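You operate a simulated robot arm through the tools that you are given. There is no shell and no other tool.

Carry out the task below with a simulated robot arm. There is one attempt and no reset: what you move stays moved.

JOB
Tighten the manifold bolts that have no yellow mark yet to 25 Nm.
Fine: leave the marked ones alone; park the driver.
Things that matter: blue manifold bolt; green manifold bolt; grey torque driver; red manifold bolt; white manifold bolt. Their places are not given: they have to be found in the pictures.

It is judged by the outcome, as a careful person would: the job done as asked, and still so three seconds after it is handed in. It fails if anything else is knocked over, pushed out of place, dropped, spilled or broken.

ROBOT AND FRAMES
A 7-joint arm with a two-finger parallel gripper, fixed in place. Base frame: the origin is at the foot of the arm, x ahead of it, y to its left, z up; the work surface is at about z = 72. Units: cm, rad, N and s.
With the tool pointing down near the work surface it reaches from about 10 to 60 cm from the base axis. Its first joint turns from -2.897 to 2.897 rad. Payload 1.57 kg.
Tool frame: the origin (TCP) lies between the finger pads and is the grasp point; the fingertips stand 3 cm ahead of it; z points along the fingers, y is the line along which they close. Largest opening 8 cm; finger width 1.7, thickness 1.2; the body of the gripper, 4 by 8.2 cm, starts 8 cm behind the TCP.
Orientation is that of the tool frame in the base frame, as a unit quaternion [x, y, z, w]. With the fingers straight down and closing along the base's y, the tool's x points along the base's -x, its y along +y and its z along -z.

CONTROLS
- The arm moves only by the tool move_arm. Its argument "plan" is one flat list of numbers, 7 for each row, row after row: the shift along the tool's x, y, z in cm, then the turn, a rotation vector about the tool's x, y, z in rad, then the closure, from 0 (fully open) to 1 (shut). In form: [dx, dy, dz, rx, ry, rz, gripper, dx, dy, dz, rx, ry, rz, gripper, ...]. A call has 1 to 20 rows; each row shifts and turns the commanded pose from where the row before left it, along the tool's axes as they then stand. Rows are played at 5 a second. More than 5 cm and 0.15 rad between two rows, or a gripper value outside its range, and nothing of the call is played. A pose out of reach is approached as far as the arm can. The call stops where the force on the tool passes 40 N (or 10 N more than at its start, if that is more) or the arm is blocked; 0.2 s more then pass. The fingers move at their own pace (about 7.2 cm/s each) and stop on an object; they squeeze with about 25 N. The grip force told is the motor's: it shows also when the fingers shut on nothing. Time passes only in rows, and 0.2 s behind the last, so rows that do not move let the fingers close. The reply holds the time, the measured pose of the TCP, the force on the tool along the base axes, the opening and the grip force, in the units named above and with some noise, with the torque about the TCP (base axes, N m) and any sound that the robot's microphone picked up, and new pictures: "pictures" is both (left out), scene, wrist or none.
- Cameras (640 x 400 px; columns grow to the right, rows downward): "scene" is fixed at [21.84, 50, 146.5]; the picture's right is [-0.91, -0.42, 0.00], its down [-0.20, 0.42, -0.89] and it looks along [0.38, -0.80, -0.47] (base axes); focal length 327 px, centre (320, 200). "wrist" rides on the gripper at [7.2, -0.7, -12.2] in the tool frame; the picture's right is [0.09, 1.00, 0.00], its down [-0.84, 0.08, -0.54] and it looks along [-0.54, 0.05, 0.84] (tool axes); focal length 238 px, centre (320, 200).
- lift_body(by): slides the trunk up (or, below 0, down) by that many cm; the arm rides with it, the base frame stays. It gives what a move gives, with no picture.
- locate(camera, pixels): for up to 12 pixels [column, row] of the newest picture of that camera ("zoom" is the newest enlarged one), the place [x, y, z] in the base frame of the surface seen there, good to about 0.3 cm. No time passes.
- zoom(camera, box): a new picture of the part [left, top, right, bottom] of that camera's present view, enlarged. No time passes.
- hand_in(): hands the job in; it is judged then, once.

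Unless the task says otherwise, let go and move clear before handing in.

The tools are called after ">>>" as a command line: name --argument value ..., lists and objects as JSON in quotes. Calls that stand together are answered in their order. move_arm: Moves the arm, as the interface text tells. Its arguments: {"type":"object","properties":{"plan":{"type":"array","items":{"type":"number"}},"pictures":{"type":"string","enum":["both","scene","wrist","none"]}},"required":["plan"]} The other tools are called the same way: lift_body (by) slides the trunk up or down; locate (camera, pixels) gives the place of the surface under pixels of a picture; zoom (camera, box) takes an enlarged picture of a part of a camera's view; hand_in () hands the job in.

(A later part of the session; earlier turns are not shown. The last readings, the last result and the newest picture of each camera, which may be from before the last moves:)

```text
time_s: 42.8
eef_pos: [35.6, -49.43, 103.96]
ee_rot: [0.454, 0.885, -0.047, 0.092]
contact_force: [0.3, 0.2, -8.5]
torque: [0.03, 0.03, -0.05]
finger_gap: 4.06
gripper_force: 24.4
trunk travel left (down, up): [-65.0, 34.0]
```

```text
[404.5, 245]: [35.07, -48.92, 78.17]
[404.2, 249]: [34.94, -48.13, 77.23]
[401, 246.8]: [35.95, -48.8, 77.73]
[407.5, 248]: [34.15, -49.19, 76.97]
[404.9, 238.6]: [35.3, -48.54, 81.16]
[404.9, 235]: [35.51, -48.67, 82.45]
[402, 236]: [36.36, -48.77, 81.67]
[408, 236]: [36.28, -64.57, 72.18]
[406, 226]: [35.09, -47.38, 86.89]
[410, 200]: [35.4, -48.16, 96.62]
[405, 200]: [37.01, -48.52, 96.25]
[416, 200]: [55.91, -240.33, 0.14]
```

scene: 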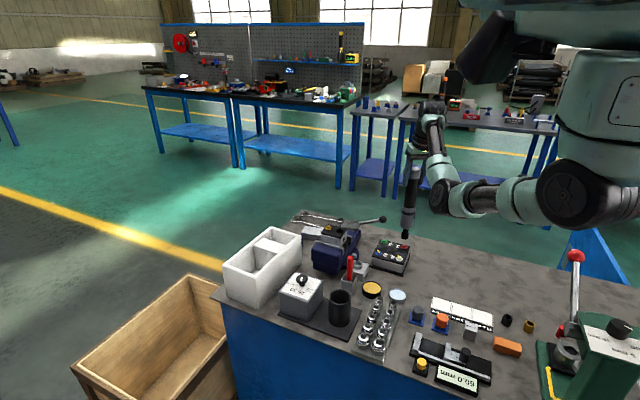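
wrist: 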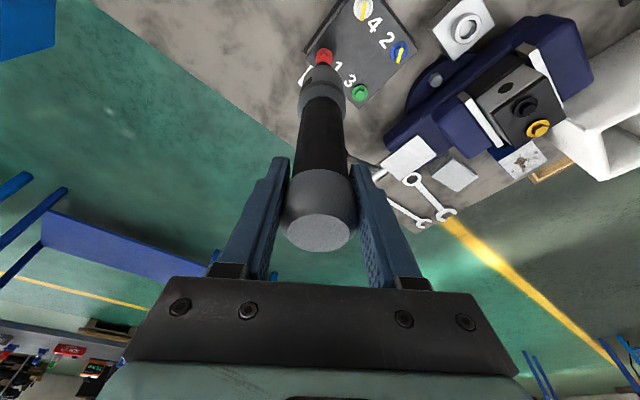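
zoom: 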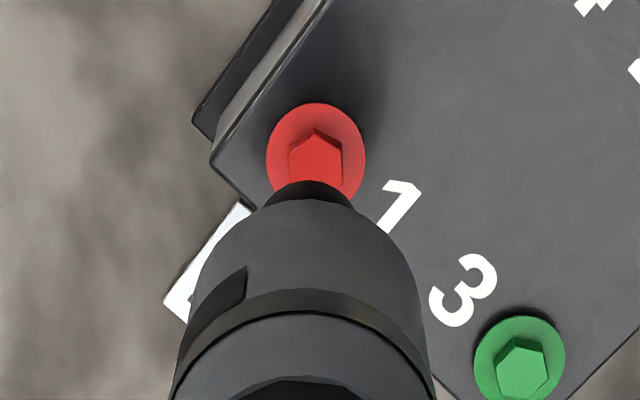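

The tip axis is at about (35.75, -49.6) while the bolt is at (35.45, -49.28), so the tip sits 0.23 cm outward of the TCP in the hand's frame. I wind the hand back to heading 0 for a long stroke and shift so the tip lands on the bolt.

>>> move_arm --plan '[0, 0, 0, -0.0282, 0, -0.1327, 1, 0, 0, 0, -0.0282, 0, -0.1327, 1, 0, 0, 0, -0.0282, 0, -0.1327, 1, 0, 0, 0, -0.0282, 0, -0.1327, 1, 0, 0, 0, -0.0282, 0, -0.1327, 1, 0, 0, 0, -0.0282, 0, -0.1327, 1, 0, 0, 0, -0.0282, 0, -0.1327, 1, 0.372, 0.15, -0.079, 0, 0, 0, 1, 0, 0, 0, 0, 0, 0, 1, 0, 0, 0, 0, 0, 0, 1]' --pictures "both"

>>> zoom --camera "scene" --box '[385, 220, 425, 260]'

>>> zoom --camera "wrist" --box '[285, 30, 365, 100]'

```text
time_s: 45.0
eef_pos: [35.3, -49.31, 104.0]
ee_rot: [0.0, 0.995, 0.001, 0.104]
contact_force: [-1.0, 0.3, -9.4]
torque: [0.01, 0.05, 0.01]
finger_gap: 4.05
gripper_force: 25.1
trunk travel left (down, up): [-65.0, 34.0]
```

scene: 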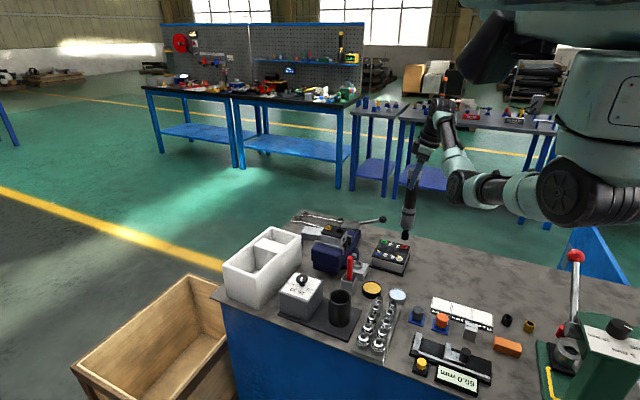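
wrist: 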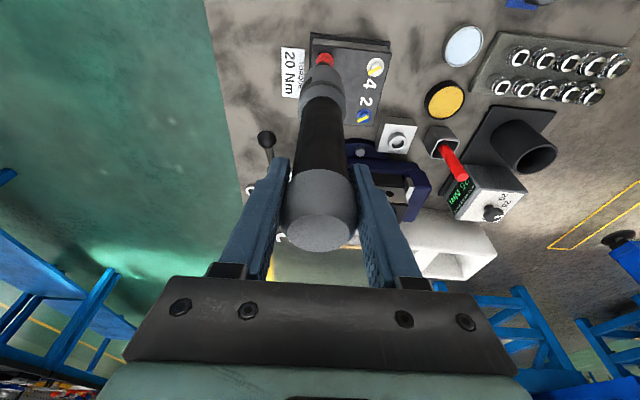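

```text
10.00 times, centred on (405, 240) of scene
```

zoom: 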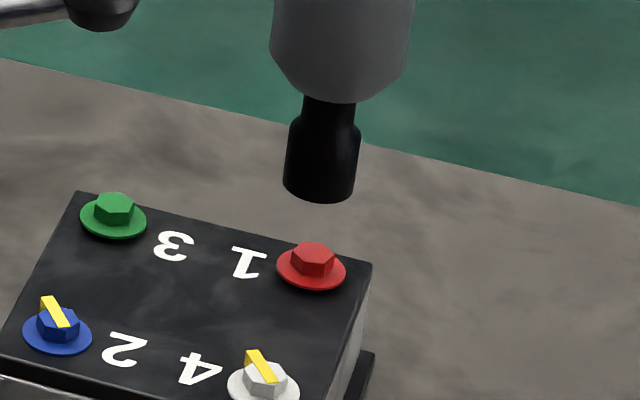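

```text
5.71 times, centred on (325, 65) of wrist
```

zoom: 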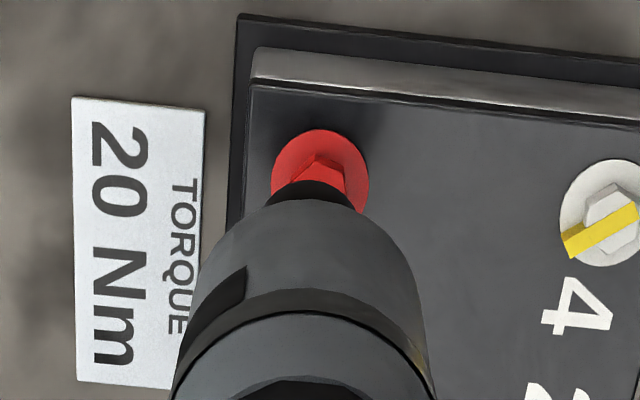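

The tip is now within about 0.1 cm of the red head in both views. I nudge slightly and lower onto the head.

>>> move_arm --plan '[0.098, 0.08, -0.02, 0, 0, 0, 1, 0.166, 0, 0.782, 0, 0, 0, 1, 0.166, 0, 0.782, 0, 0, 0, 1, 0.166, 0, 0.782, 0, 0, 0, 1, 0.0416, 0, 0.1956, 0, 0, 0, 1, 0.0416, 0, 0.1956, 0, 0, 0, 1, 0, 0, 0, 0, 0, 0, 1]' --pictures "both"

>>> zoom --camera "scene" --box '[392, 228, 420, 256]'

>>> zoom --camera "wrist" --box '[295, 40, 355, 90]'

```text
time_s: 46.6
eef_pos: [35.22, -49.31, 101.25]
ee_rot: [0.001, 0.995, 0.001, 0.104]
contact_force: [-0.6, 0.3, -8.4]
torque: [0.0, 0.02, 0.0]
finger_gap: 4.03
gripper_force: 25.1
trunk travel left (down, up): [-65.0, 34.0]
```

scene: 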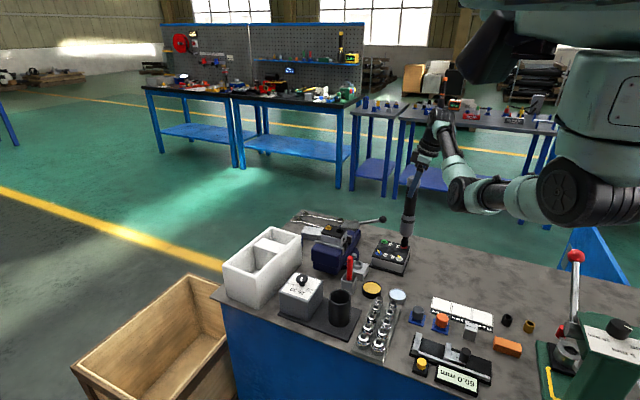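
wrist: 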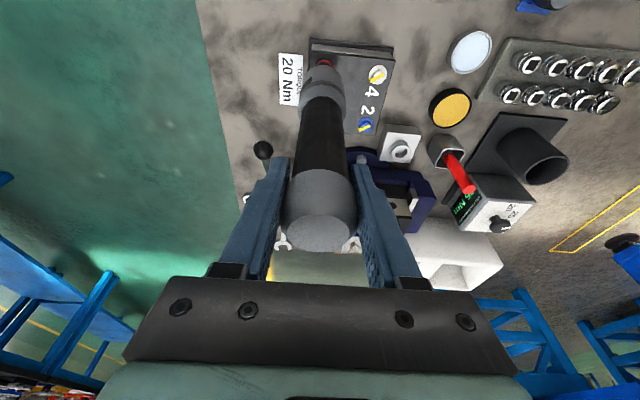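

```text
14.29 times, centred on (406, 242) of scene
```

zoom: 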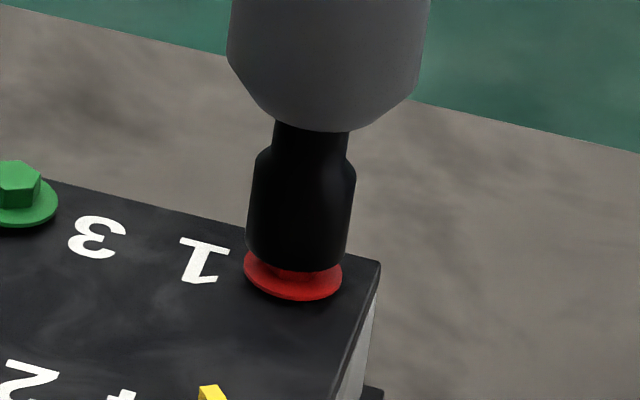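

```text
8.00 times, centred on (325, 65) of wrist
```

zoom: 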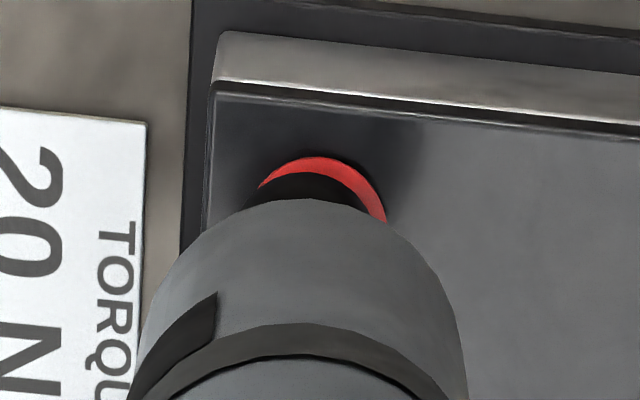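

Now there is no contact force at z 101.25, where it touched before: the socket is sliding over the head. I keep lowering gently.

>>> move_arm --plan '[0.0312, 0, 0.1467, 0, 0, 0, 1, 0.0312, 0, 0.1467, 0, 0, 0, 1, 0, 0, 0, 0, 0, 0, 1]' --pictures "none"

```text
time_s: 47.4
eef_pos: [34.99, -49.19, 100.97]
ee_rot: [0.0, 0.995, 0.001, 0.104]
contact_force: [0.1, 0.1, -8.4]
torque: [-0.04, 0.02, 0.0]
finger_gap: 4.02
gripper_force: 24.9
trunk travel left (down, up): [-65.0, 34.0]
```

>>> move_arm --plan '[0.0312, 0, 0.1467, 0, 0, 0, 1, 0.0312, 0, 0.1467, 0, 0, 0, 1, 0, 0, 0, 0, 0, 0, 1]' --pictures "scene"

>>> zoom --camera "scene" --box '[392, 228, 420, 256]'

>>> zoom --camera "scene" --box '[385, 170, 445, 260]'

```text
time_s: 48.2
eef_pos: [35.12, -49.27, 100.61]
ee_rot: [0.001, 0.995, 0.001, 0.104]
contact_force: [-0.6, 0.5, -5.8]
torque: [0.02, 0.0, 0.01]
finger_gap: 4.07
gripper_force: 25.7
trunk travel left (down, up): [-65.0, 34.0]
```

scene: 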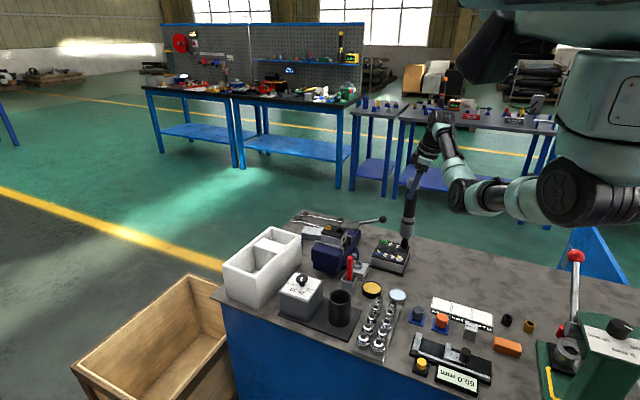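

```text
14.29 times, centred on (406, 242) of scene
```

zoom: 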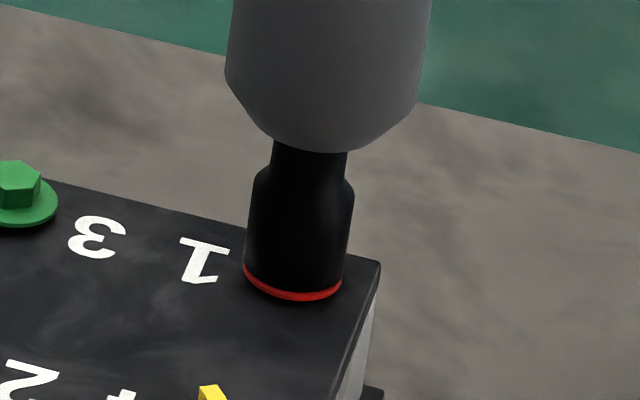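

```text
4.44 times, centred on (415, 215) of scene
```

zoom: 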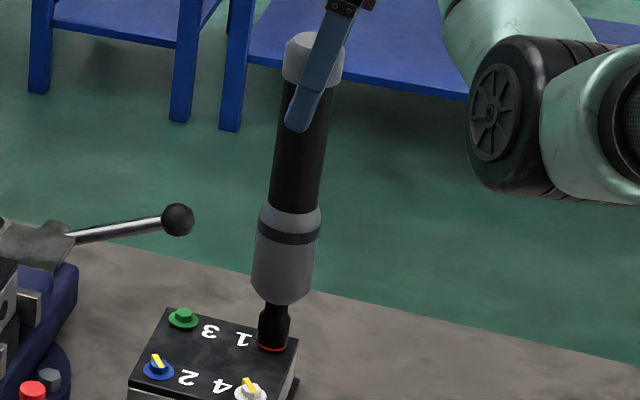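

The socket is now fully seated over the red head down to its washer (z 100.61). I press lightly and turn clockwise 0.5 rad about the driver axis, watching torque and sound.

>>> move_arm --plan '[0.0312, 0, 0.1467, 0, 0, 0, 1, 0, 0.025, 0, 0.0208, 0, 0.0978, 1, 0, 0.025, 0, 0.0208, 0, 0.0978, 1, 0, 0.025, 0, 0.0208, 0, 0.0978, 1, 0, 0.025, 0, 0.0208, 0, 0.0978, 1, 0, 0.025, 0, 0.0208, 0, 0.0978, 1]' --pictures "none"

```text
time_s: 49.6
eef_pos: [35.04, -49.1, 100.39]
ee_rot: [0.246, 0.964, -0.024, 0.1]
contact_force: [-0.5, 0.8, -6.6]
torque: [0.02, 0.07, -0.02]
finger_gap: 4.02
gripper_force: 25.0
trunk travel left (down, up): [-65.0, 34.0]
```

Little press so far (about 2 N net). I add 0.3 cm of press and continue turning clockwise.

>>> move_arm --plan '[0.0312, 0, 0.1467, 0, 0, 0, 1, 0.0312, 0, 0.1467, 0, 0, 0, 1, 0, 0.025, 0, 0.0208, 0, 0.0978, 1, 0, 0.025, 0, 0.0208, 0, 0.0978, 1, 0, 0.025, 0, 0.0208, 0, 0.0978, 1, 0, 0.025, 0, 0.0208, 0, 0.0978, 1, 0, 0.025, 0, 0.0208, 0, 0.0978, 1]' --pictures "scene"

>>> zoom --camera "scene" --box '[385, 170, 445, 260]'

```text
time_s: 51.2
eef_pos: [35.1, -49.06, 100.27]
ee_rot: [0.477, 0.872, -0.051, 0.093]
contact_force: [0.7, 2.9, 8.1]
torque: [0.73, -0.01, 0.11]
finger_gap: 4.06
gripper_force: 24.9
trunk travel left (down, up): [-65.0, 34.0]
```

scene: 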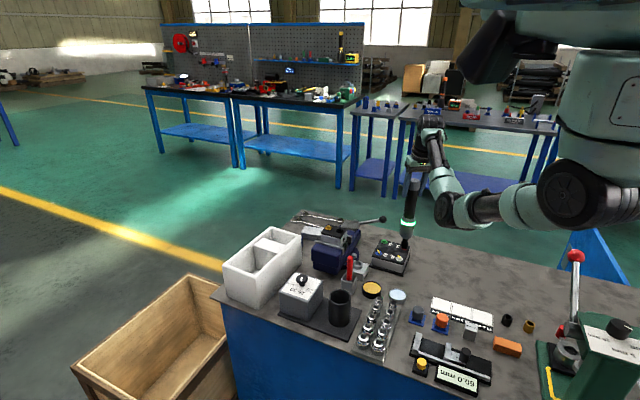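

```text
4.44 times, centred on (415, 215) of scene
```

zoom: 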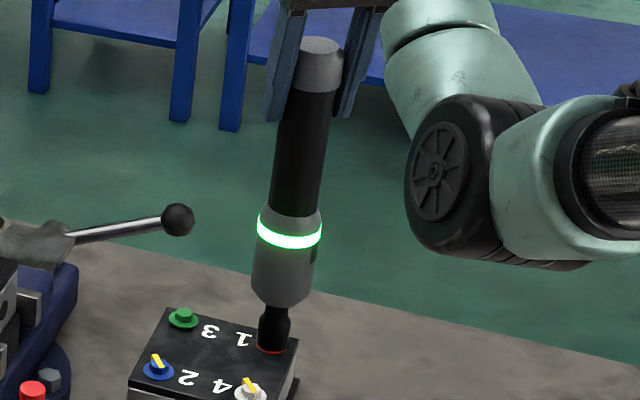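

The driver's ring has lit up green (scene zoom (290,235)) now that it is seated and pressed, and a small torque shows. I hold still to learn whether it is running or done.

>>> move_arm --plan '[0, 0, 0, 0, 0, 0, 1, 0, 0, 0, 0, 0, 0, 1, 0, 0, 0, 0, 0, 0, 1]' --pictures "scene"

>>> zoom --camera "scene" --box '[385, 170, 445, 260]'

```text
time_s: 52.0
eef_pos: [35.14, -48.87, 100.33]
ee_rot: [0.476, 0.873, -0.051, 0.092]
contact_force: [2.7, 2.3, 9.8]
torque: [0.49, -0.25, 0.0]
finger_gap: 4.06
gripper_force: 25.1
trunk travel left (down, up): [-65.0, 34.0]
```

scene: 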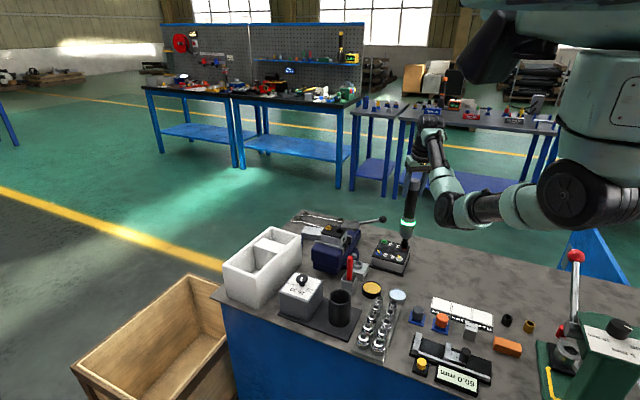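

```text
4.44 times, centred on (415, 215) of scene
```

zoom: 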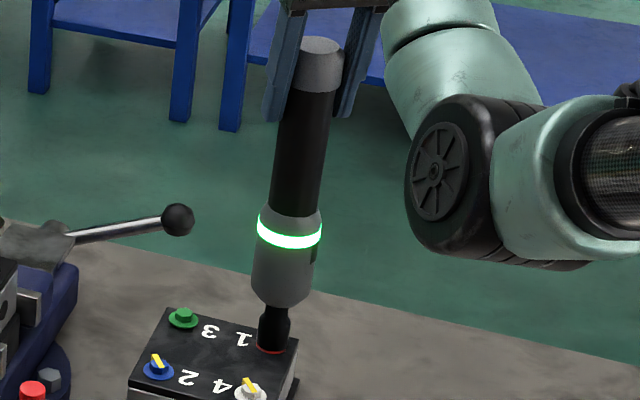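

>>> move_arm --plan '[0, 0, 0, 0, 0, 0, 1]' --pictures "both"

>>> zoom --camera "wrist" --box '[270, 30, 370, 130]'

>>> zoom --camera "wrist" --box '[500, 20, 640, 120]'

```text
time_s: 52.4
eef_pos: [35.1, -48.9, 100.34]
ee_rot: [0.476, 0.873, -0.05, 0.092]
contact_force: [2.1, 2.0, 10.2]
torque: [0.41, -0.38, -0.02]
finger_gap: 4.03
gripper_force: 25.2
trunk travel left (down, up): [-65.0, 34.0]
```

scene: 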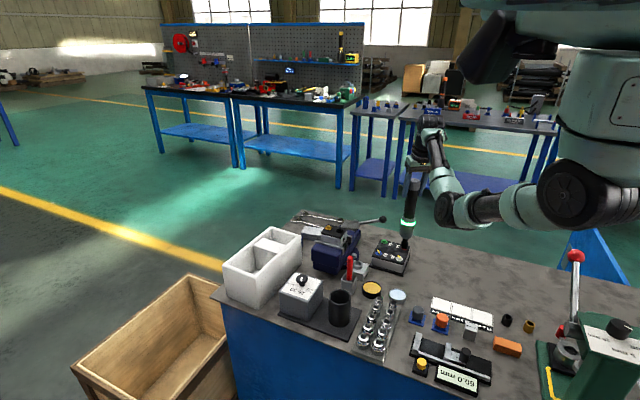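
wrist: 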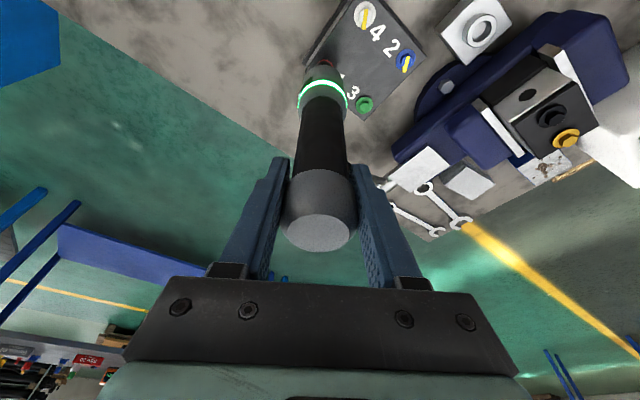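

```text
4.00 times, centred on (320, 80) of wrist
```

zoom: 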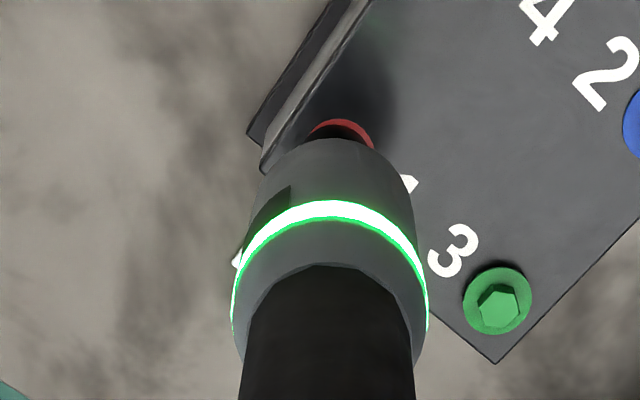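

```text
4.00 times, centred on (570, 70) of wrist
```

zoom: 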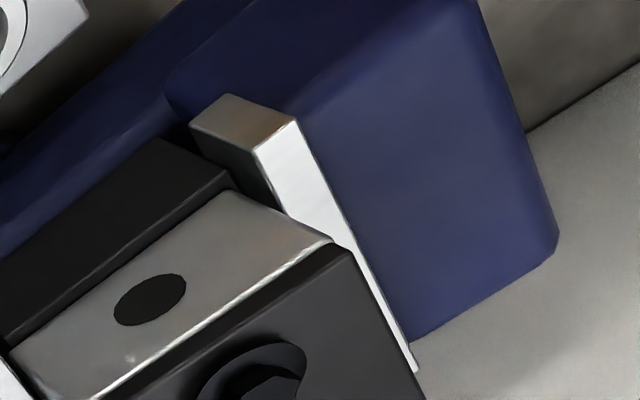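

The ring stays green with no sound while held still. I try a further 0.3 rad clockwise under the same press to see if a torque, click or light change appears.

>>> move_arm --plan '[0, 0.025, 0, 0.0208, 0, 0.0978, 1, 0, 0.025, 0, 0.0208, 0, 0.0978, 1, 0, 0.025, 0, 0.0208, 0, 0.0978, 1, 0, 0, 0, 0, 0, 0, 1]' --pictures "scene"

>>> zoom --camera "scene" --box '[385, 170, 445, 260]'

```text
time_s: 53.4
eef_pos: [35.16, -49.05, 100.38]
ee_rot: [0.602, 0.792, -0.064, 0.084]
contact_force: [0.8, 0.9, 13.7]
torque: [0.37, -0.07, 0.04]
finger_gap: 4.06
gripper_force: 25.0
trunk travel left (down, up): [-65.0, 34.0]
```

scene: 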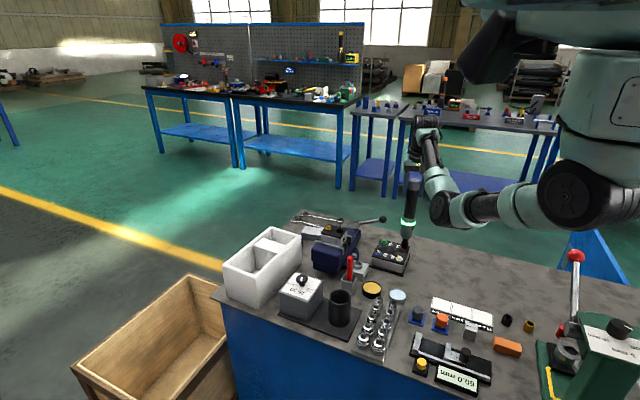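

```text
4.44 times, centred on (415, 215) of scene
```

zoom: 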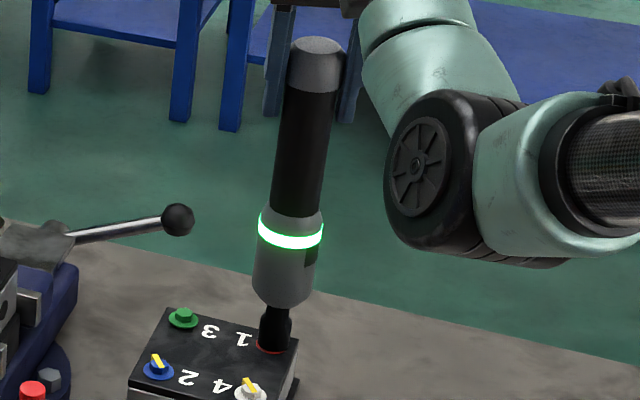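

Nothing changed: still green, no click. I lift to unload the socket and see whether the light stays (done) or goes out (merely engaged).

>>> move_arm --plan '[-0.104, 0, -0.489, 0, 0, 0, 1, -0.208, 0, -0.978, 0, 0, 0, 1, -0.208, 0, -0.978, 0, 0, 0, 1, 0, 0, 0, 0, 0, 0, 1]' --pictures "both"

>>> zoom --camera "scene" --box '[385, 170, 445, 260]'

>>> zoom --camera "wrist" --box '[285, 30, 385, 110]'

```text
time_s: 54.4
eef_pos: [35.25, -49.08, 102.71]
ee_rot: [0.601, 0.792, -0.063, 0.081]
contact_force: [0.0, 0.7, -8.9]
torque: [0.06, -0.03, -0.02]
finger_gap: 4.08
gripper_force: 25.0
trunk travel left (down, up): [-65.0, 34.0]
```

scene: 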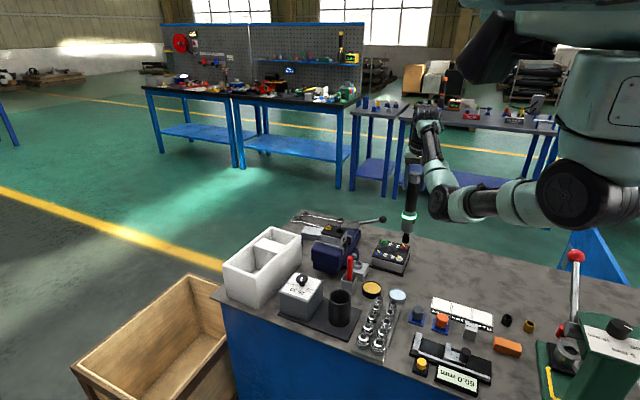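
wrist: 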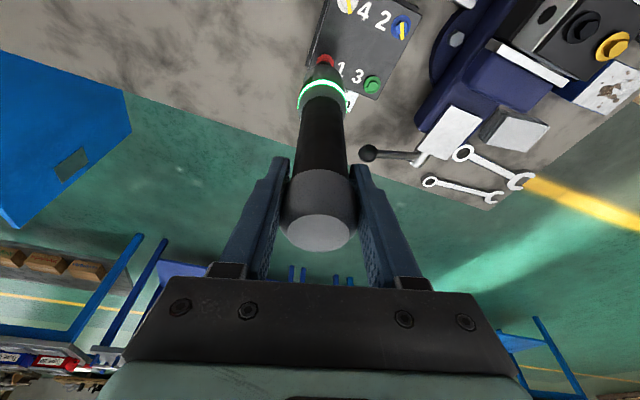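

```text
4.44 times, centred on (415, 215) of scene
```

zoom: 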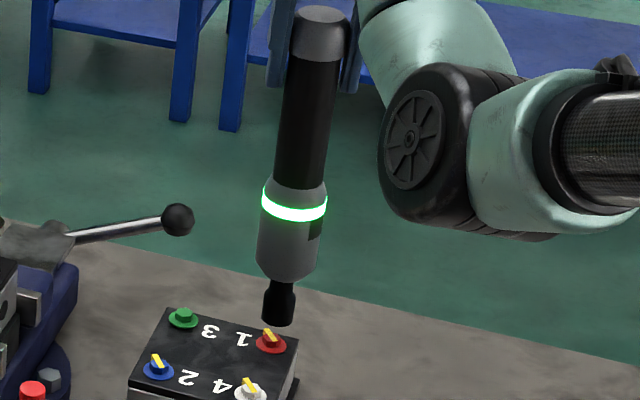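

```text
5.00 times, centred on (335, 70) of wrist
```

zoom: 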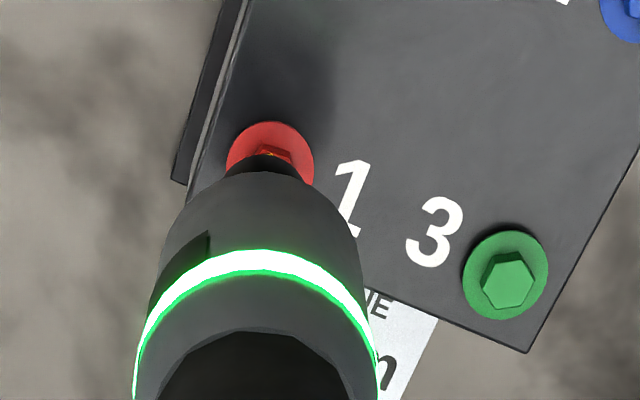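

The red bolt now carries a yellow mark and the ring is green: red is done. I lift clear, wind the hand back 1 rad and move 7 cm over to the green bolt at (42.65, -49.23).

>>> move_arm --plan '[-0.343, 0, -1.614, 0, 0, 0, 1, -0.343, 0, -1.614, 0, 0, 0, 1, 0, 0, 0, -0.026, 0, -0.1223, 1, 0, 0, 0, -0.026, 0, -0.1223, 1, 0, 0, 0, -0.026, 0, -0.1223, 1, 0, 0, 0, -0.026, 0, -0.1223, 1, 0, 0, 0, -0.026, 0, -0.1223, 1, 0, 0, 0, -0.026, 0, -0.1223, 1, 0, 0, 0, -0.026, 0, -0.1223, 1, 0, 0, 0, -0.026, 0, -0.1223, 1, -2.21, 0.677, 0.47, 0, 0, 0, 1, -2.21, 0.677, 0.47, 0, 0, 0, 1, -2.21, 0.677, 0.47, 0, 0, 0, 1, 0, 0, 0, 0, 0, 0, 1]' --pictures "both"

>>> zoom --camera "scene" --box '[365, 215, 405, 255]'

>>> zoom --camera "wrist" --box '[285, 30, 385, 110]'

```text
time_s: 57.4
eef_pos: [42.45, -48.93, 106.01]
ee_rot: [0.148, 0.984, -0.015, 0.103]
contact_force: [-0.6, -0.3, -9.0]
torque: [0.0, 0.05, -0.02]
finger_gap: 4.06
gripper_force: 25.9
trunk travel left (down, up): [-65.0, 34.0]
```

scene: 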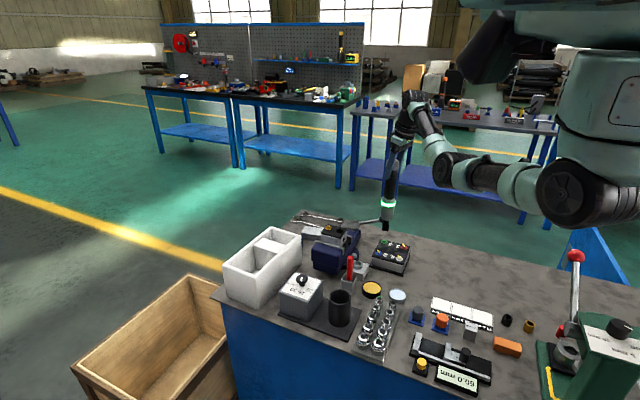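
wrist: 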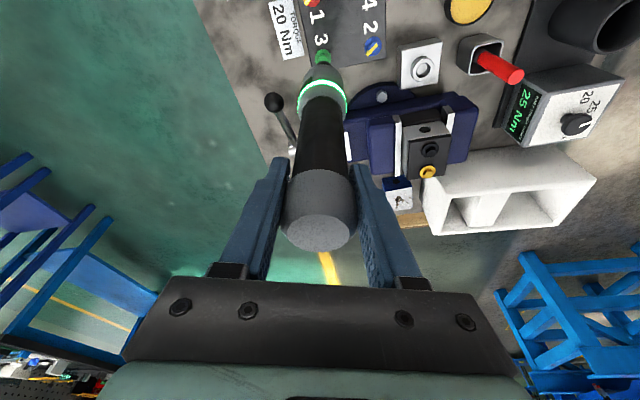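

```text
10.00 times, centred on (385, 235) of scene
```

zoom: 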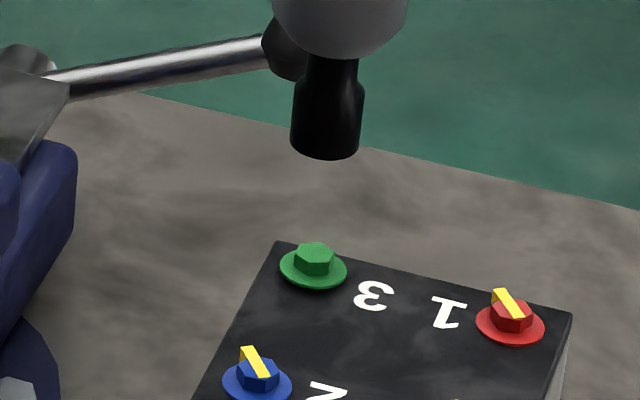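

```text
5.00 times, centred on (335, 70) of wrist
```

zoom: 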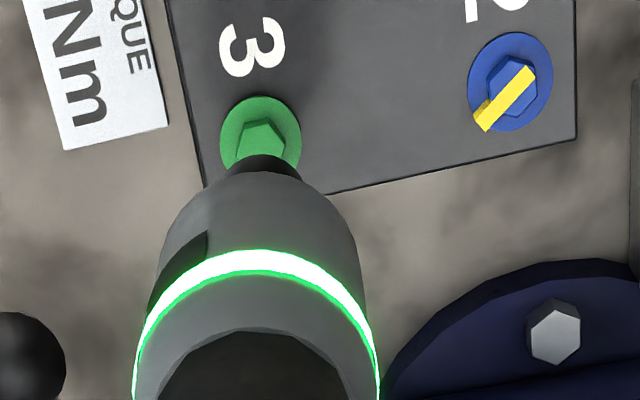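

The hand is over green; the box readout still shows 25 Nm. I measure tip and head positions from both cameras for alignment.

>>> locate --camera "scene" --pixels '[[385.5, 230], [385.5, 226.5], [382.5, 227.5], [388.3, 227.5], [384.4, 239.8], [381.2, 242], [387.4, 242], [384.4, 244]]'

>>> locate --camera "zoom" --pixels '[[264, 160], [264, 175], [236, 170], [295, 168], [264, 145], [222, 135], [299, 135], [260, 98], [264, 130], [262, 200], [20, 360]]'

```text
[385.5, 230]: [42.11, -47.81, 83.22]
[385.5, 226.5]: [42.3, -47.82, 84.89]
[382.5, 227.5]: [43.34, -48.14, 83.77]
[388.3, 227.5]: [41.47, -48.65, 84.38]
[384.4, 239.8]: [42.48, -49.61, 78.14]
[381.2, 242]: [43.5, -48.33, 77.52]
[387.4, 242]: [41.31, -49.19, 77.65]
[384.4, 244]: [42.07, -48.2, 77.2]
```

```text
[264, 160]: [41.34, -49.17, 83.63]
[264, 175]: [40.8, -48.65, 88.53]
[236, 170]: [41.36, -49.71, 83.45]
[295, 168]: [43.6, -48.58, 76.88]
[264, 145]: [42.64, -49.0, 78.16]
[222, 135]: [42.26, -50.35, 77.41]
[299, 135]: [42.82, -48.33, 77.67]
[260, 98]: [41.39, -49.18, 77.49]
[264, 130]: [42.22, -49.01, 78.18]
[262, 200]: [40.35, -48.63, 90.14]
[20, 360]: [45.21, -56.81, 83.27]
```

The tip is about 0.2 cm toward +y from the green bolt. I shift for that and lower to about 1.2 cm above the head for a closer check.

>>> move_arm --plan '[-0.017, -0.225, 0.003, 0, 0, 0, 1, 0.177, 0, 0.831, 0, 0, 0, 1, 0.177, 0, 0.831, 0, 0, 0, 1, 0.177, 0, 0.831, 0, 0, 0, 1, 0.177, 0, 0.831, 0, 0, 0, 1, 0, 0, 0, 0, 0, 0, 1]' --pictures "both"

>>> zoom --camera "scene" --box '[370, 225, 398, 253]'

>>> zoom --camera "wrist" --box '[295, 40, 355, 90]'

```text
time_s: 58.8
eef_pos: [42.18, -49.13, 102.46]
ee_rot: [0.147, 0.984, -0.015, 0.103]
contact_force: [0.1, 0.5, -8.8]
torque: [0.02, 0.03, -0.03]
finger_gap: 4.07
gripper_force: 25.1
trunk travel left (down, up): [-65.0, 34.0]
```

scene: 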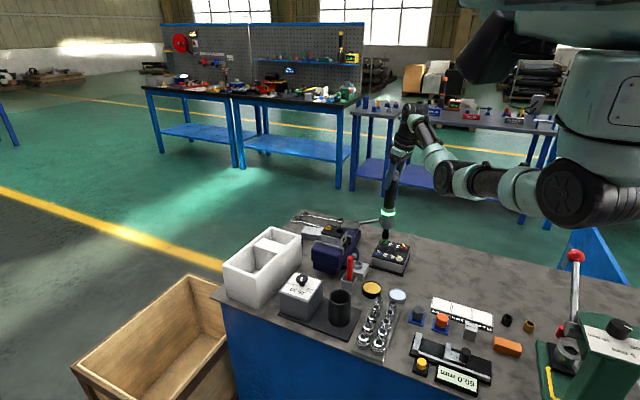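
wrist: 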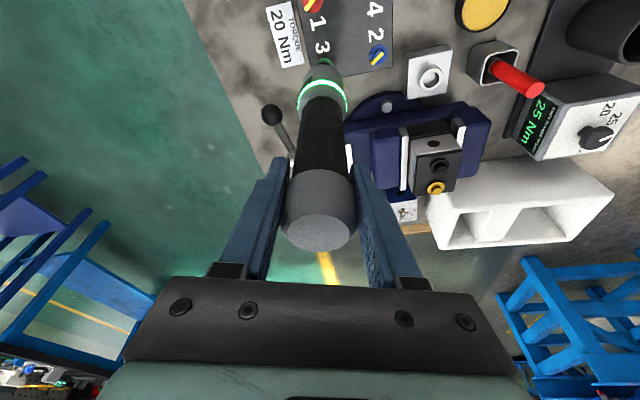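

```text
14.29 times, centred on (384, 239) of scene
```

zoom: 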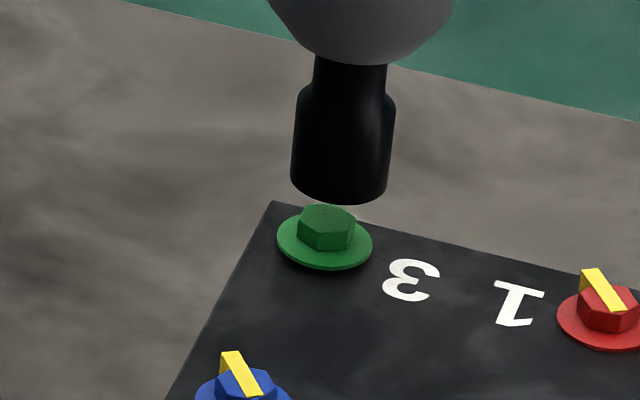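

```text
8.00 times, centred on (325, 65) of wrist
```

zoom: 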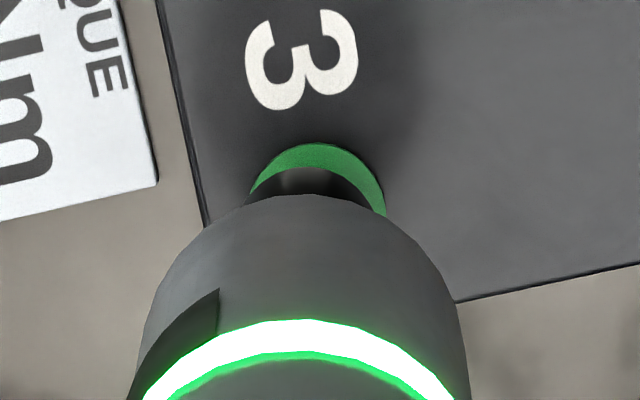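

The tip is about 0.2 cm to the right (−x) of the green head in the scene zoom. I shift +0.18 cm in x and lower to see whether the socket slides over the head.

>>> move_arm --plan '[-0.154, 0.1, 0.033, 0, 0, 0, 1, 0.104, 0, 0.489, 0, 0, 0, 1, 0.0832, 0, 0.391, 0, 0, 0, 1, 0, 0, 0, 0, 0, 0, 1]' --pictures "both"

>>> zoom --camera "scene" --box '[370, 225, 398, 253]'

>>> zoom --camera "wrist" --box '[295, 40, 355, 90]'

```text
time_s: 59.8
eef_pos: [42.43, -49.18, 101.62]
ee_rot: [0.147, 0.984, -0.014, 0.103]
contact_force: [-1.0, 0.5, -8.9]
torque: [0.0, 0.03, 0.02]
finger_gap: 4.01
gripper_force: 25.4
trunk travel left (down, up): [-65.0, 34.0]
```

scene: 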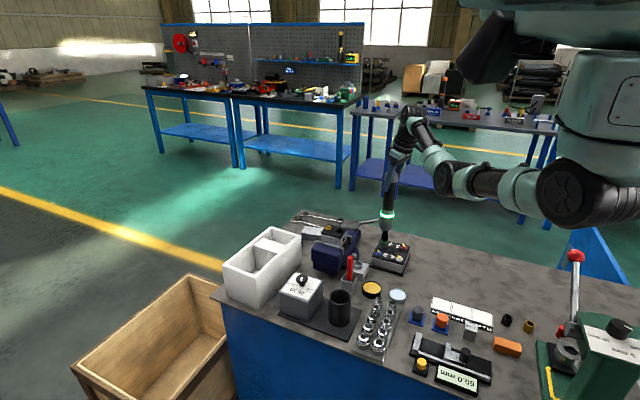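
wrist: 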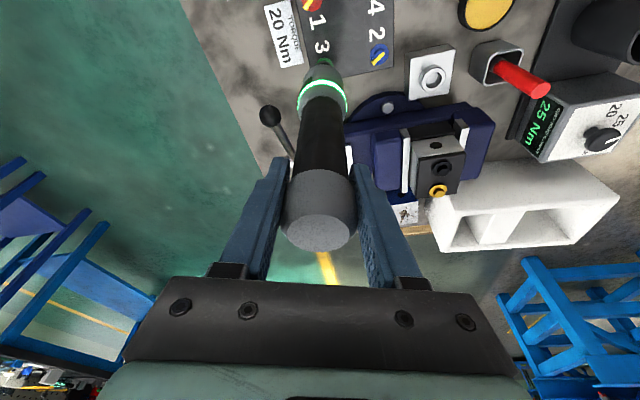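

```text
14.29 times, centred on (384, 239) of scene
```

zoom: 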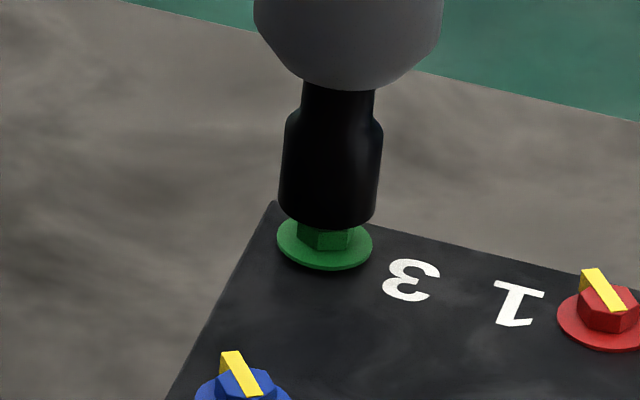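

```text
8.00 times, centred on (325, 65) of wrist
```

zoom: 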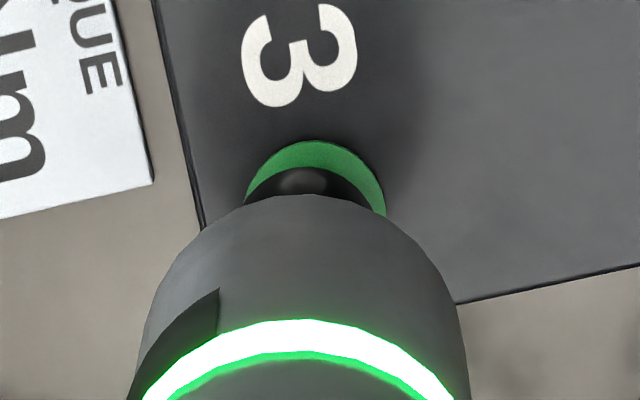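

The socket is centred on the green head in the scene (tip 327, head 325). I lower in small steps, watching for free travel.

>>> move_arm --plan '[0.0312, 0.06, 0.1467, 0, 0, 0, 1, 0.0312, 0, 0.1467, 0, 0, 0, 1, 0.0312, 0, 0.1467, 0, 0, 0, 1, 0, 0, 0, 0, 0, 0, 1]' --pictures "scene"

>>> zoom --camera "scene" --box '[370, 225, 398, 253]'

```text
time_s: 60.8
eef_pos: [42.4, -49.15, 101.09]
ee_rot: [0.147, 0.984, -0.015, 0.103]
contact_force: [-0.7, 0.4, -8.5]
torque: [0.0, 0.0, 0.01]
finger_gap: 4.04
gripper_force: 25.0
trunk travel left (down, up): [-65.0, 34.0]
```

scene: 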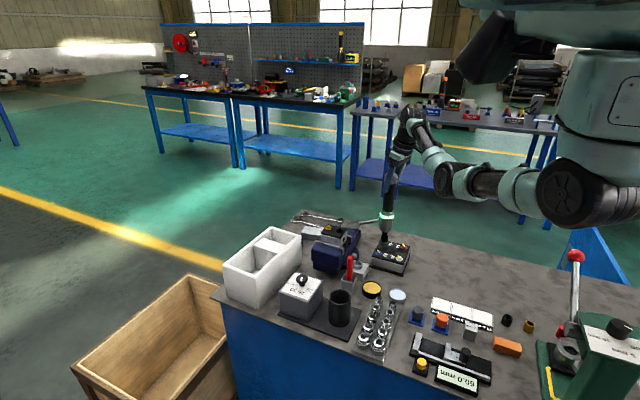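

```text
14.29 times, centred on (384, 239) of scene
```

zoom: 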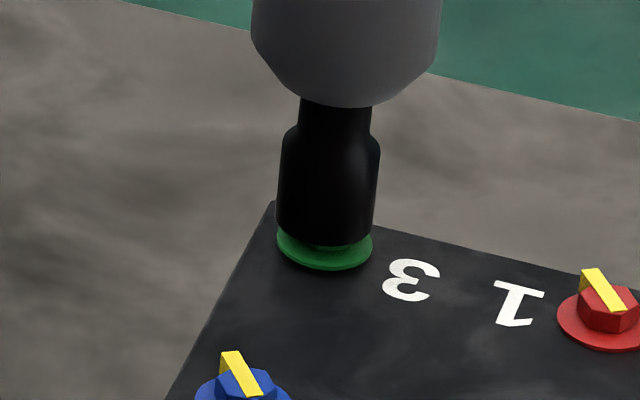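

The socket is sliding over the green head with no contact force. I continue down to seat it.

>>> move_arm --plan '[0.0312, 0, 0.1467, 0, 0, 0, 1, 0.0312, 0, 0.1467, 0, 0, 0, 1, 0.0312, 0, 0.1467, 0, 0, 0, 1, 0, 0, 0, 0, 0, 0, 1]' --pictures "scene"

>>> zoom --camera "scene" --box '[370, 225, 398, 253]'

```text
time_s: 61.8
eef_pos: [42.53, -49.08, 100.75]
ee_rot: [0.147, 0.984, -0.015, 0.102]
contact_force: [-0.4, -0.2, -8.6]
torque: [0.03, 0.03, 0.01]
finger_gap: 4.03
gripper_force: 25.0
trunk travel left (down, up): [-65.0, 34.0]
```

scene: 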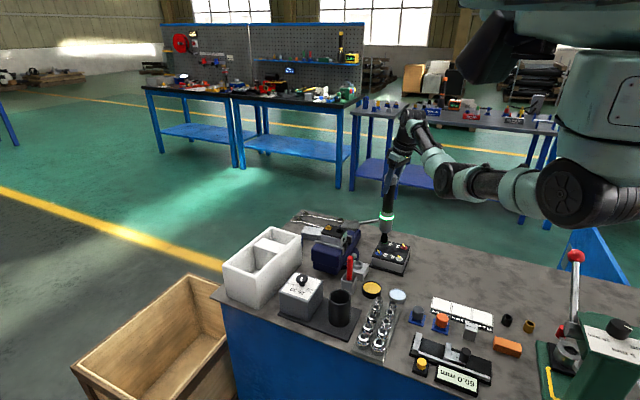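

```text
14.29 times, centred on (384, 239) of scene
```

zoom: 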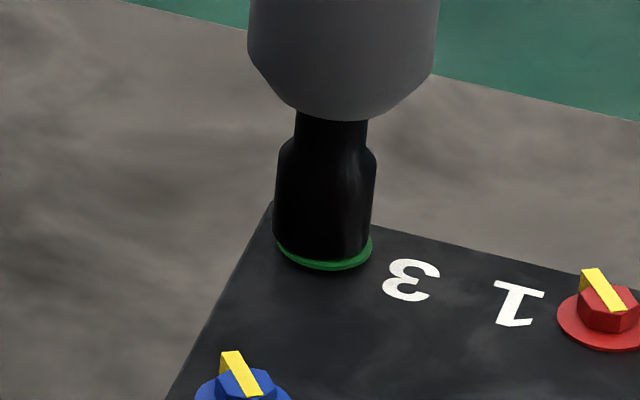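

Almost seated. I press down another 0.45 cm in small steps.

>>> move_arm --plan '[0.0312, 0, 0.1467, 0, 0, 0, 1, 0.0312, 0, 0.1467, 0, 0, 0, 1, 0.0312, 0, 0.1467, 0, 0, 0, 1, 0, 0, 0, 0, 0, 0, 1]' --pictures "scene"

>>> zoom --camera "scene" --box '[360, 170, 420, 260]'

```text
time_s: 62.8
eef_pos: [42.54, -49.22, 100.48]
ee_rot: [0.148, 0.983, -0.017, 0.105]
contact_force: [-0.1, 0.9, 3.7]
torque: [-0.18, -0.33, -0.02]
finger_gap: 4.04
gripper_force: 25.3
trunk travel left (down, up): [-65.0, 34.0]
```

scene: 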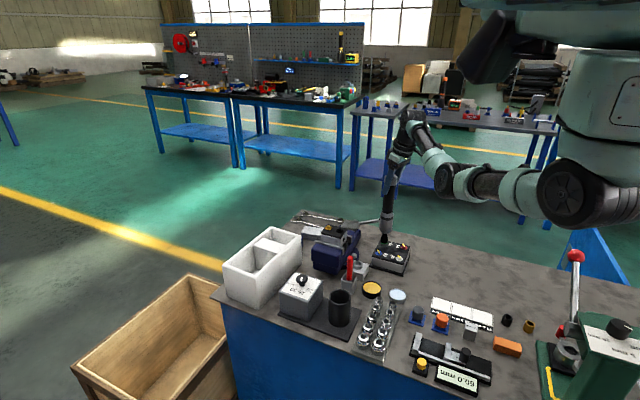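

```text
4.44 times, centred on (390, 215) of scene
```

zoom: 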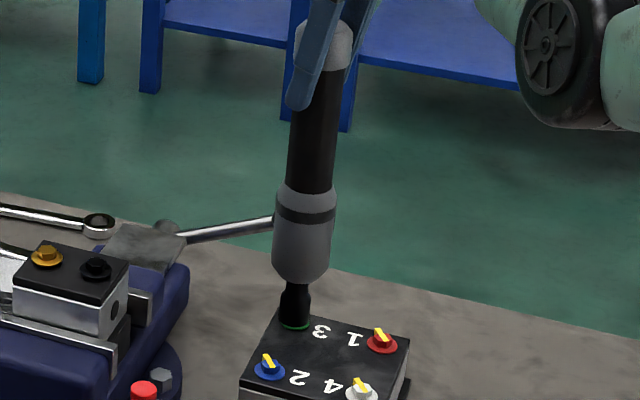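

The ring went dark on engaging the new bolt, so it is ready. I turn clockwise 0.5 rad under a slightly stronger press.

>>> move_arm --plan '[0.0208, 0, 0.0978, 0, 0, 0, 1, 0, 0.025, 0, 0.0208, 0, 0.0978, 1, 0, 0.025, 0, 0.0208, 0, 0.0978, 1, 0, 0.025, 0, 0.0208, 0, 0.0978, 1, 0, 0.025, 0, 0.0208, 0, 0.0978, 1, 0, 0.025, 0, 0.0208, 0, 0.0978, 1]' --pictures "scene"

>>> zoom --camera "scene" --box '[360, 170, 420, 260]'

```text
time_s: 64.2
eef_pos: [42.42, -48.99, 100.36]
ee_rot: [0.387, 0.916, -0.042, 0.097]
contact_force: [0.9, 0.2, 7.8]
torque: [-0.05, -0.25, 0.07]
finger_gap: 4.04
gripper_force: 25.3
trunk travel left (down, up): [-65.0, 34.0]
```

scene: 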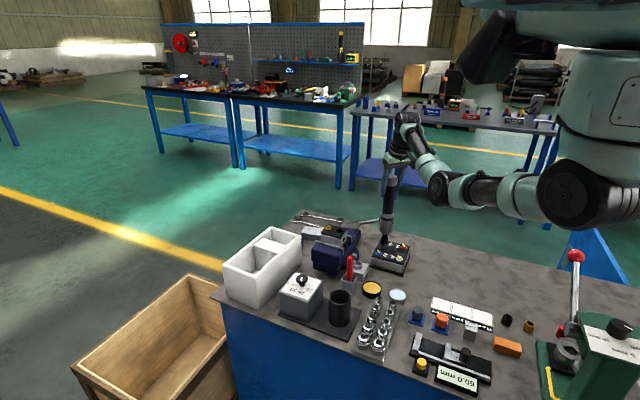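

```text
4.44 times, centred on (390, 215) of scene
```

zoom: 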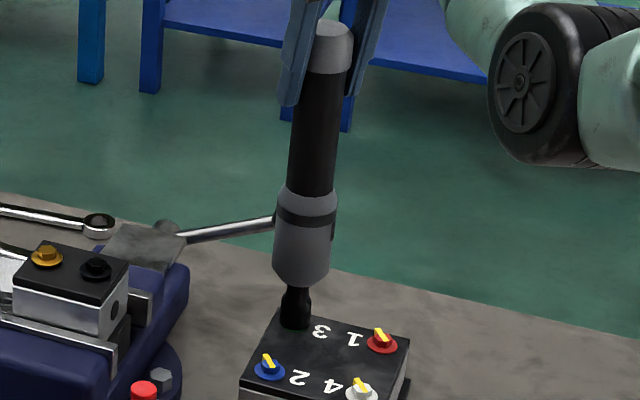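

Torque is starting to show (0.07) but the ring is still dark. I continue turning clockwise another 0.5 rad.

>>> move_arm --plan '[0, 0.025, 0, 0.0208, 0, 0.0978, 1, 0, 0.025, 0, 0.0208, 0, 0.0978, 1, 0, 0.025, 0, 0.0208, 0, 0.0978, 1, 0, 0.025, 0, 0.0208, 0, 0.0978, 1, 0, 0.025, 0, 0.0208, 0, 0.0978, 1]' --pictures "scene"

>>> zoom --camera "scene" --box '[360, 170, 420, 260]'

```text
time_s: 65.4
eef_pos: [42.53, -48.84, 100.41]
ee_rot: [0.601, 0.792, -0.063, 0.083]
contact_force: [0.1, 0.3, 9.9]
torque: [-0.17, -0.08, 0.06]
finger_gap: 4.08
gripper_force: 24.8
trunk travel left (down, up): [-65.0, 34.0]
```

scene: 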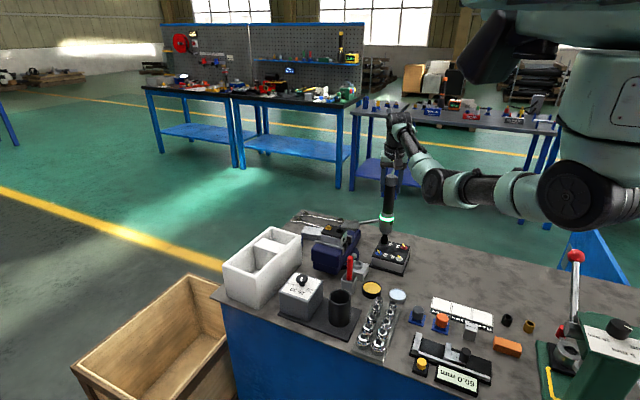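

```text
4.44 times, centred on (390, 215) of scene
```

zoom: 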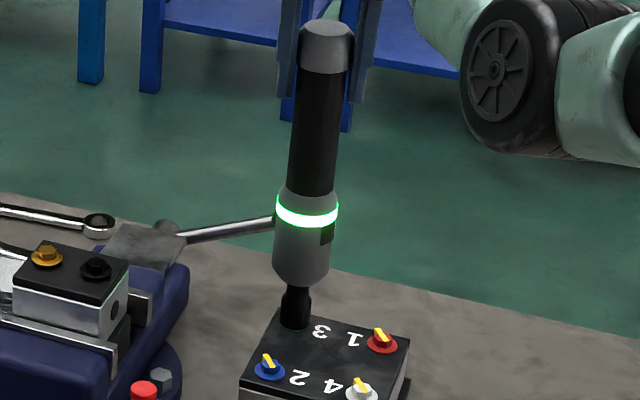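

The ring lit green again: the green bolt has reached torque. I lift straight off and check the marks.

>>> move_arm --plan '[-0.104, 0, -0.489, 0, 0, 0, 1, -0.208, 0, -0.978, 0, 0, 0, 1, -0.208, 0, -0.978, 0, 0, 0, 1, -0.416, 0, -1.956, 0, 0, 0, 1, 0, 0, 0, 0, 0, 0, 1]' --pictures "both"

>>> zoom --camera "scene" --box '[365, 215, 425, 275]'

>>> zoom --camera "wrist" --box '[275, 0, 425, 120]'

```text
time_s: 66.6
eef_pos: [42.63, -49.08, 104.43]
ee_rot: [0.601, 0.793, -0.063, 0.081]
contact_force: [0.9, 0.0, -9.3]
torque: [0.04, 0.03, -0.03]
finger_gap: 4.03
gripper_force: 25.4
trunk travel left (down, up): [-65.0, 34.0]
```

scene: 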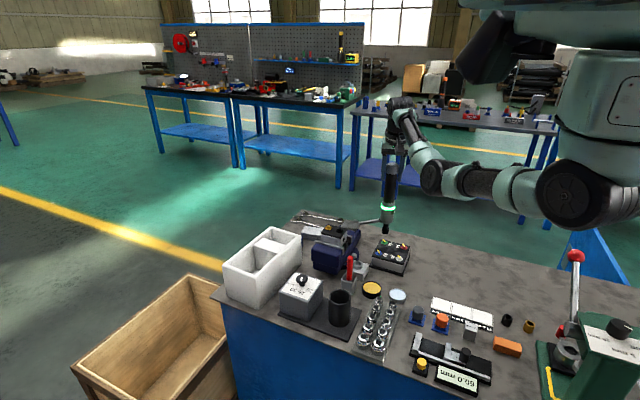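
wrist: 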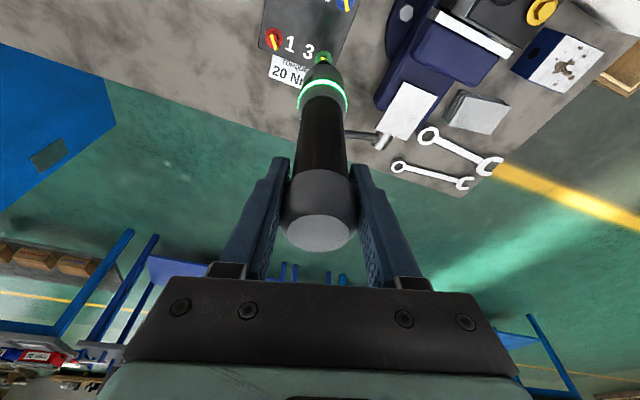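

```text
6.67 times, centred on (395, 245) of scene
```

zoom: 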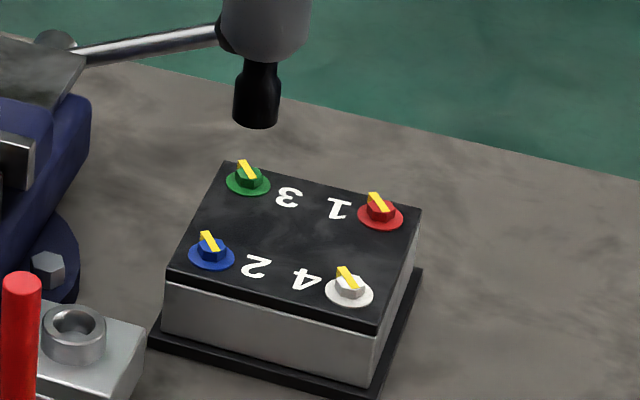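

```text
3.33 times, centred on (350, 60) of wrist
```

zoom: 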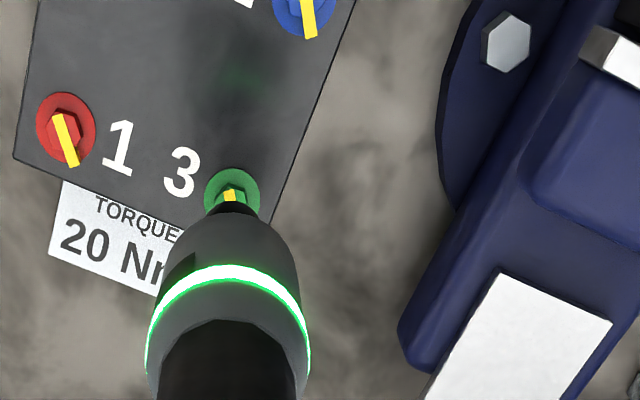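

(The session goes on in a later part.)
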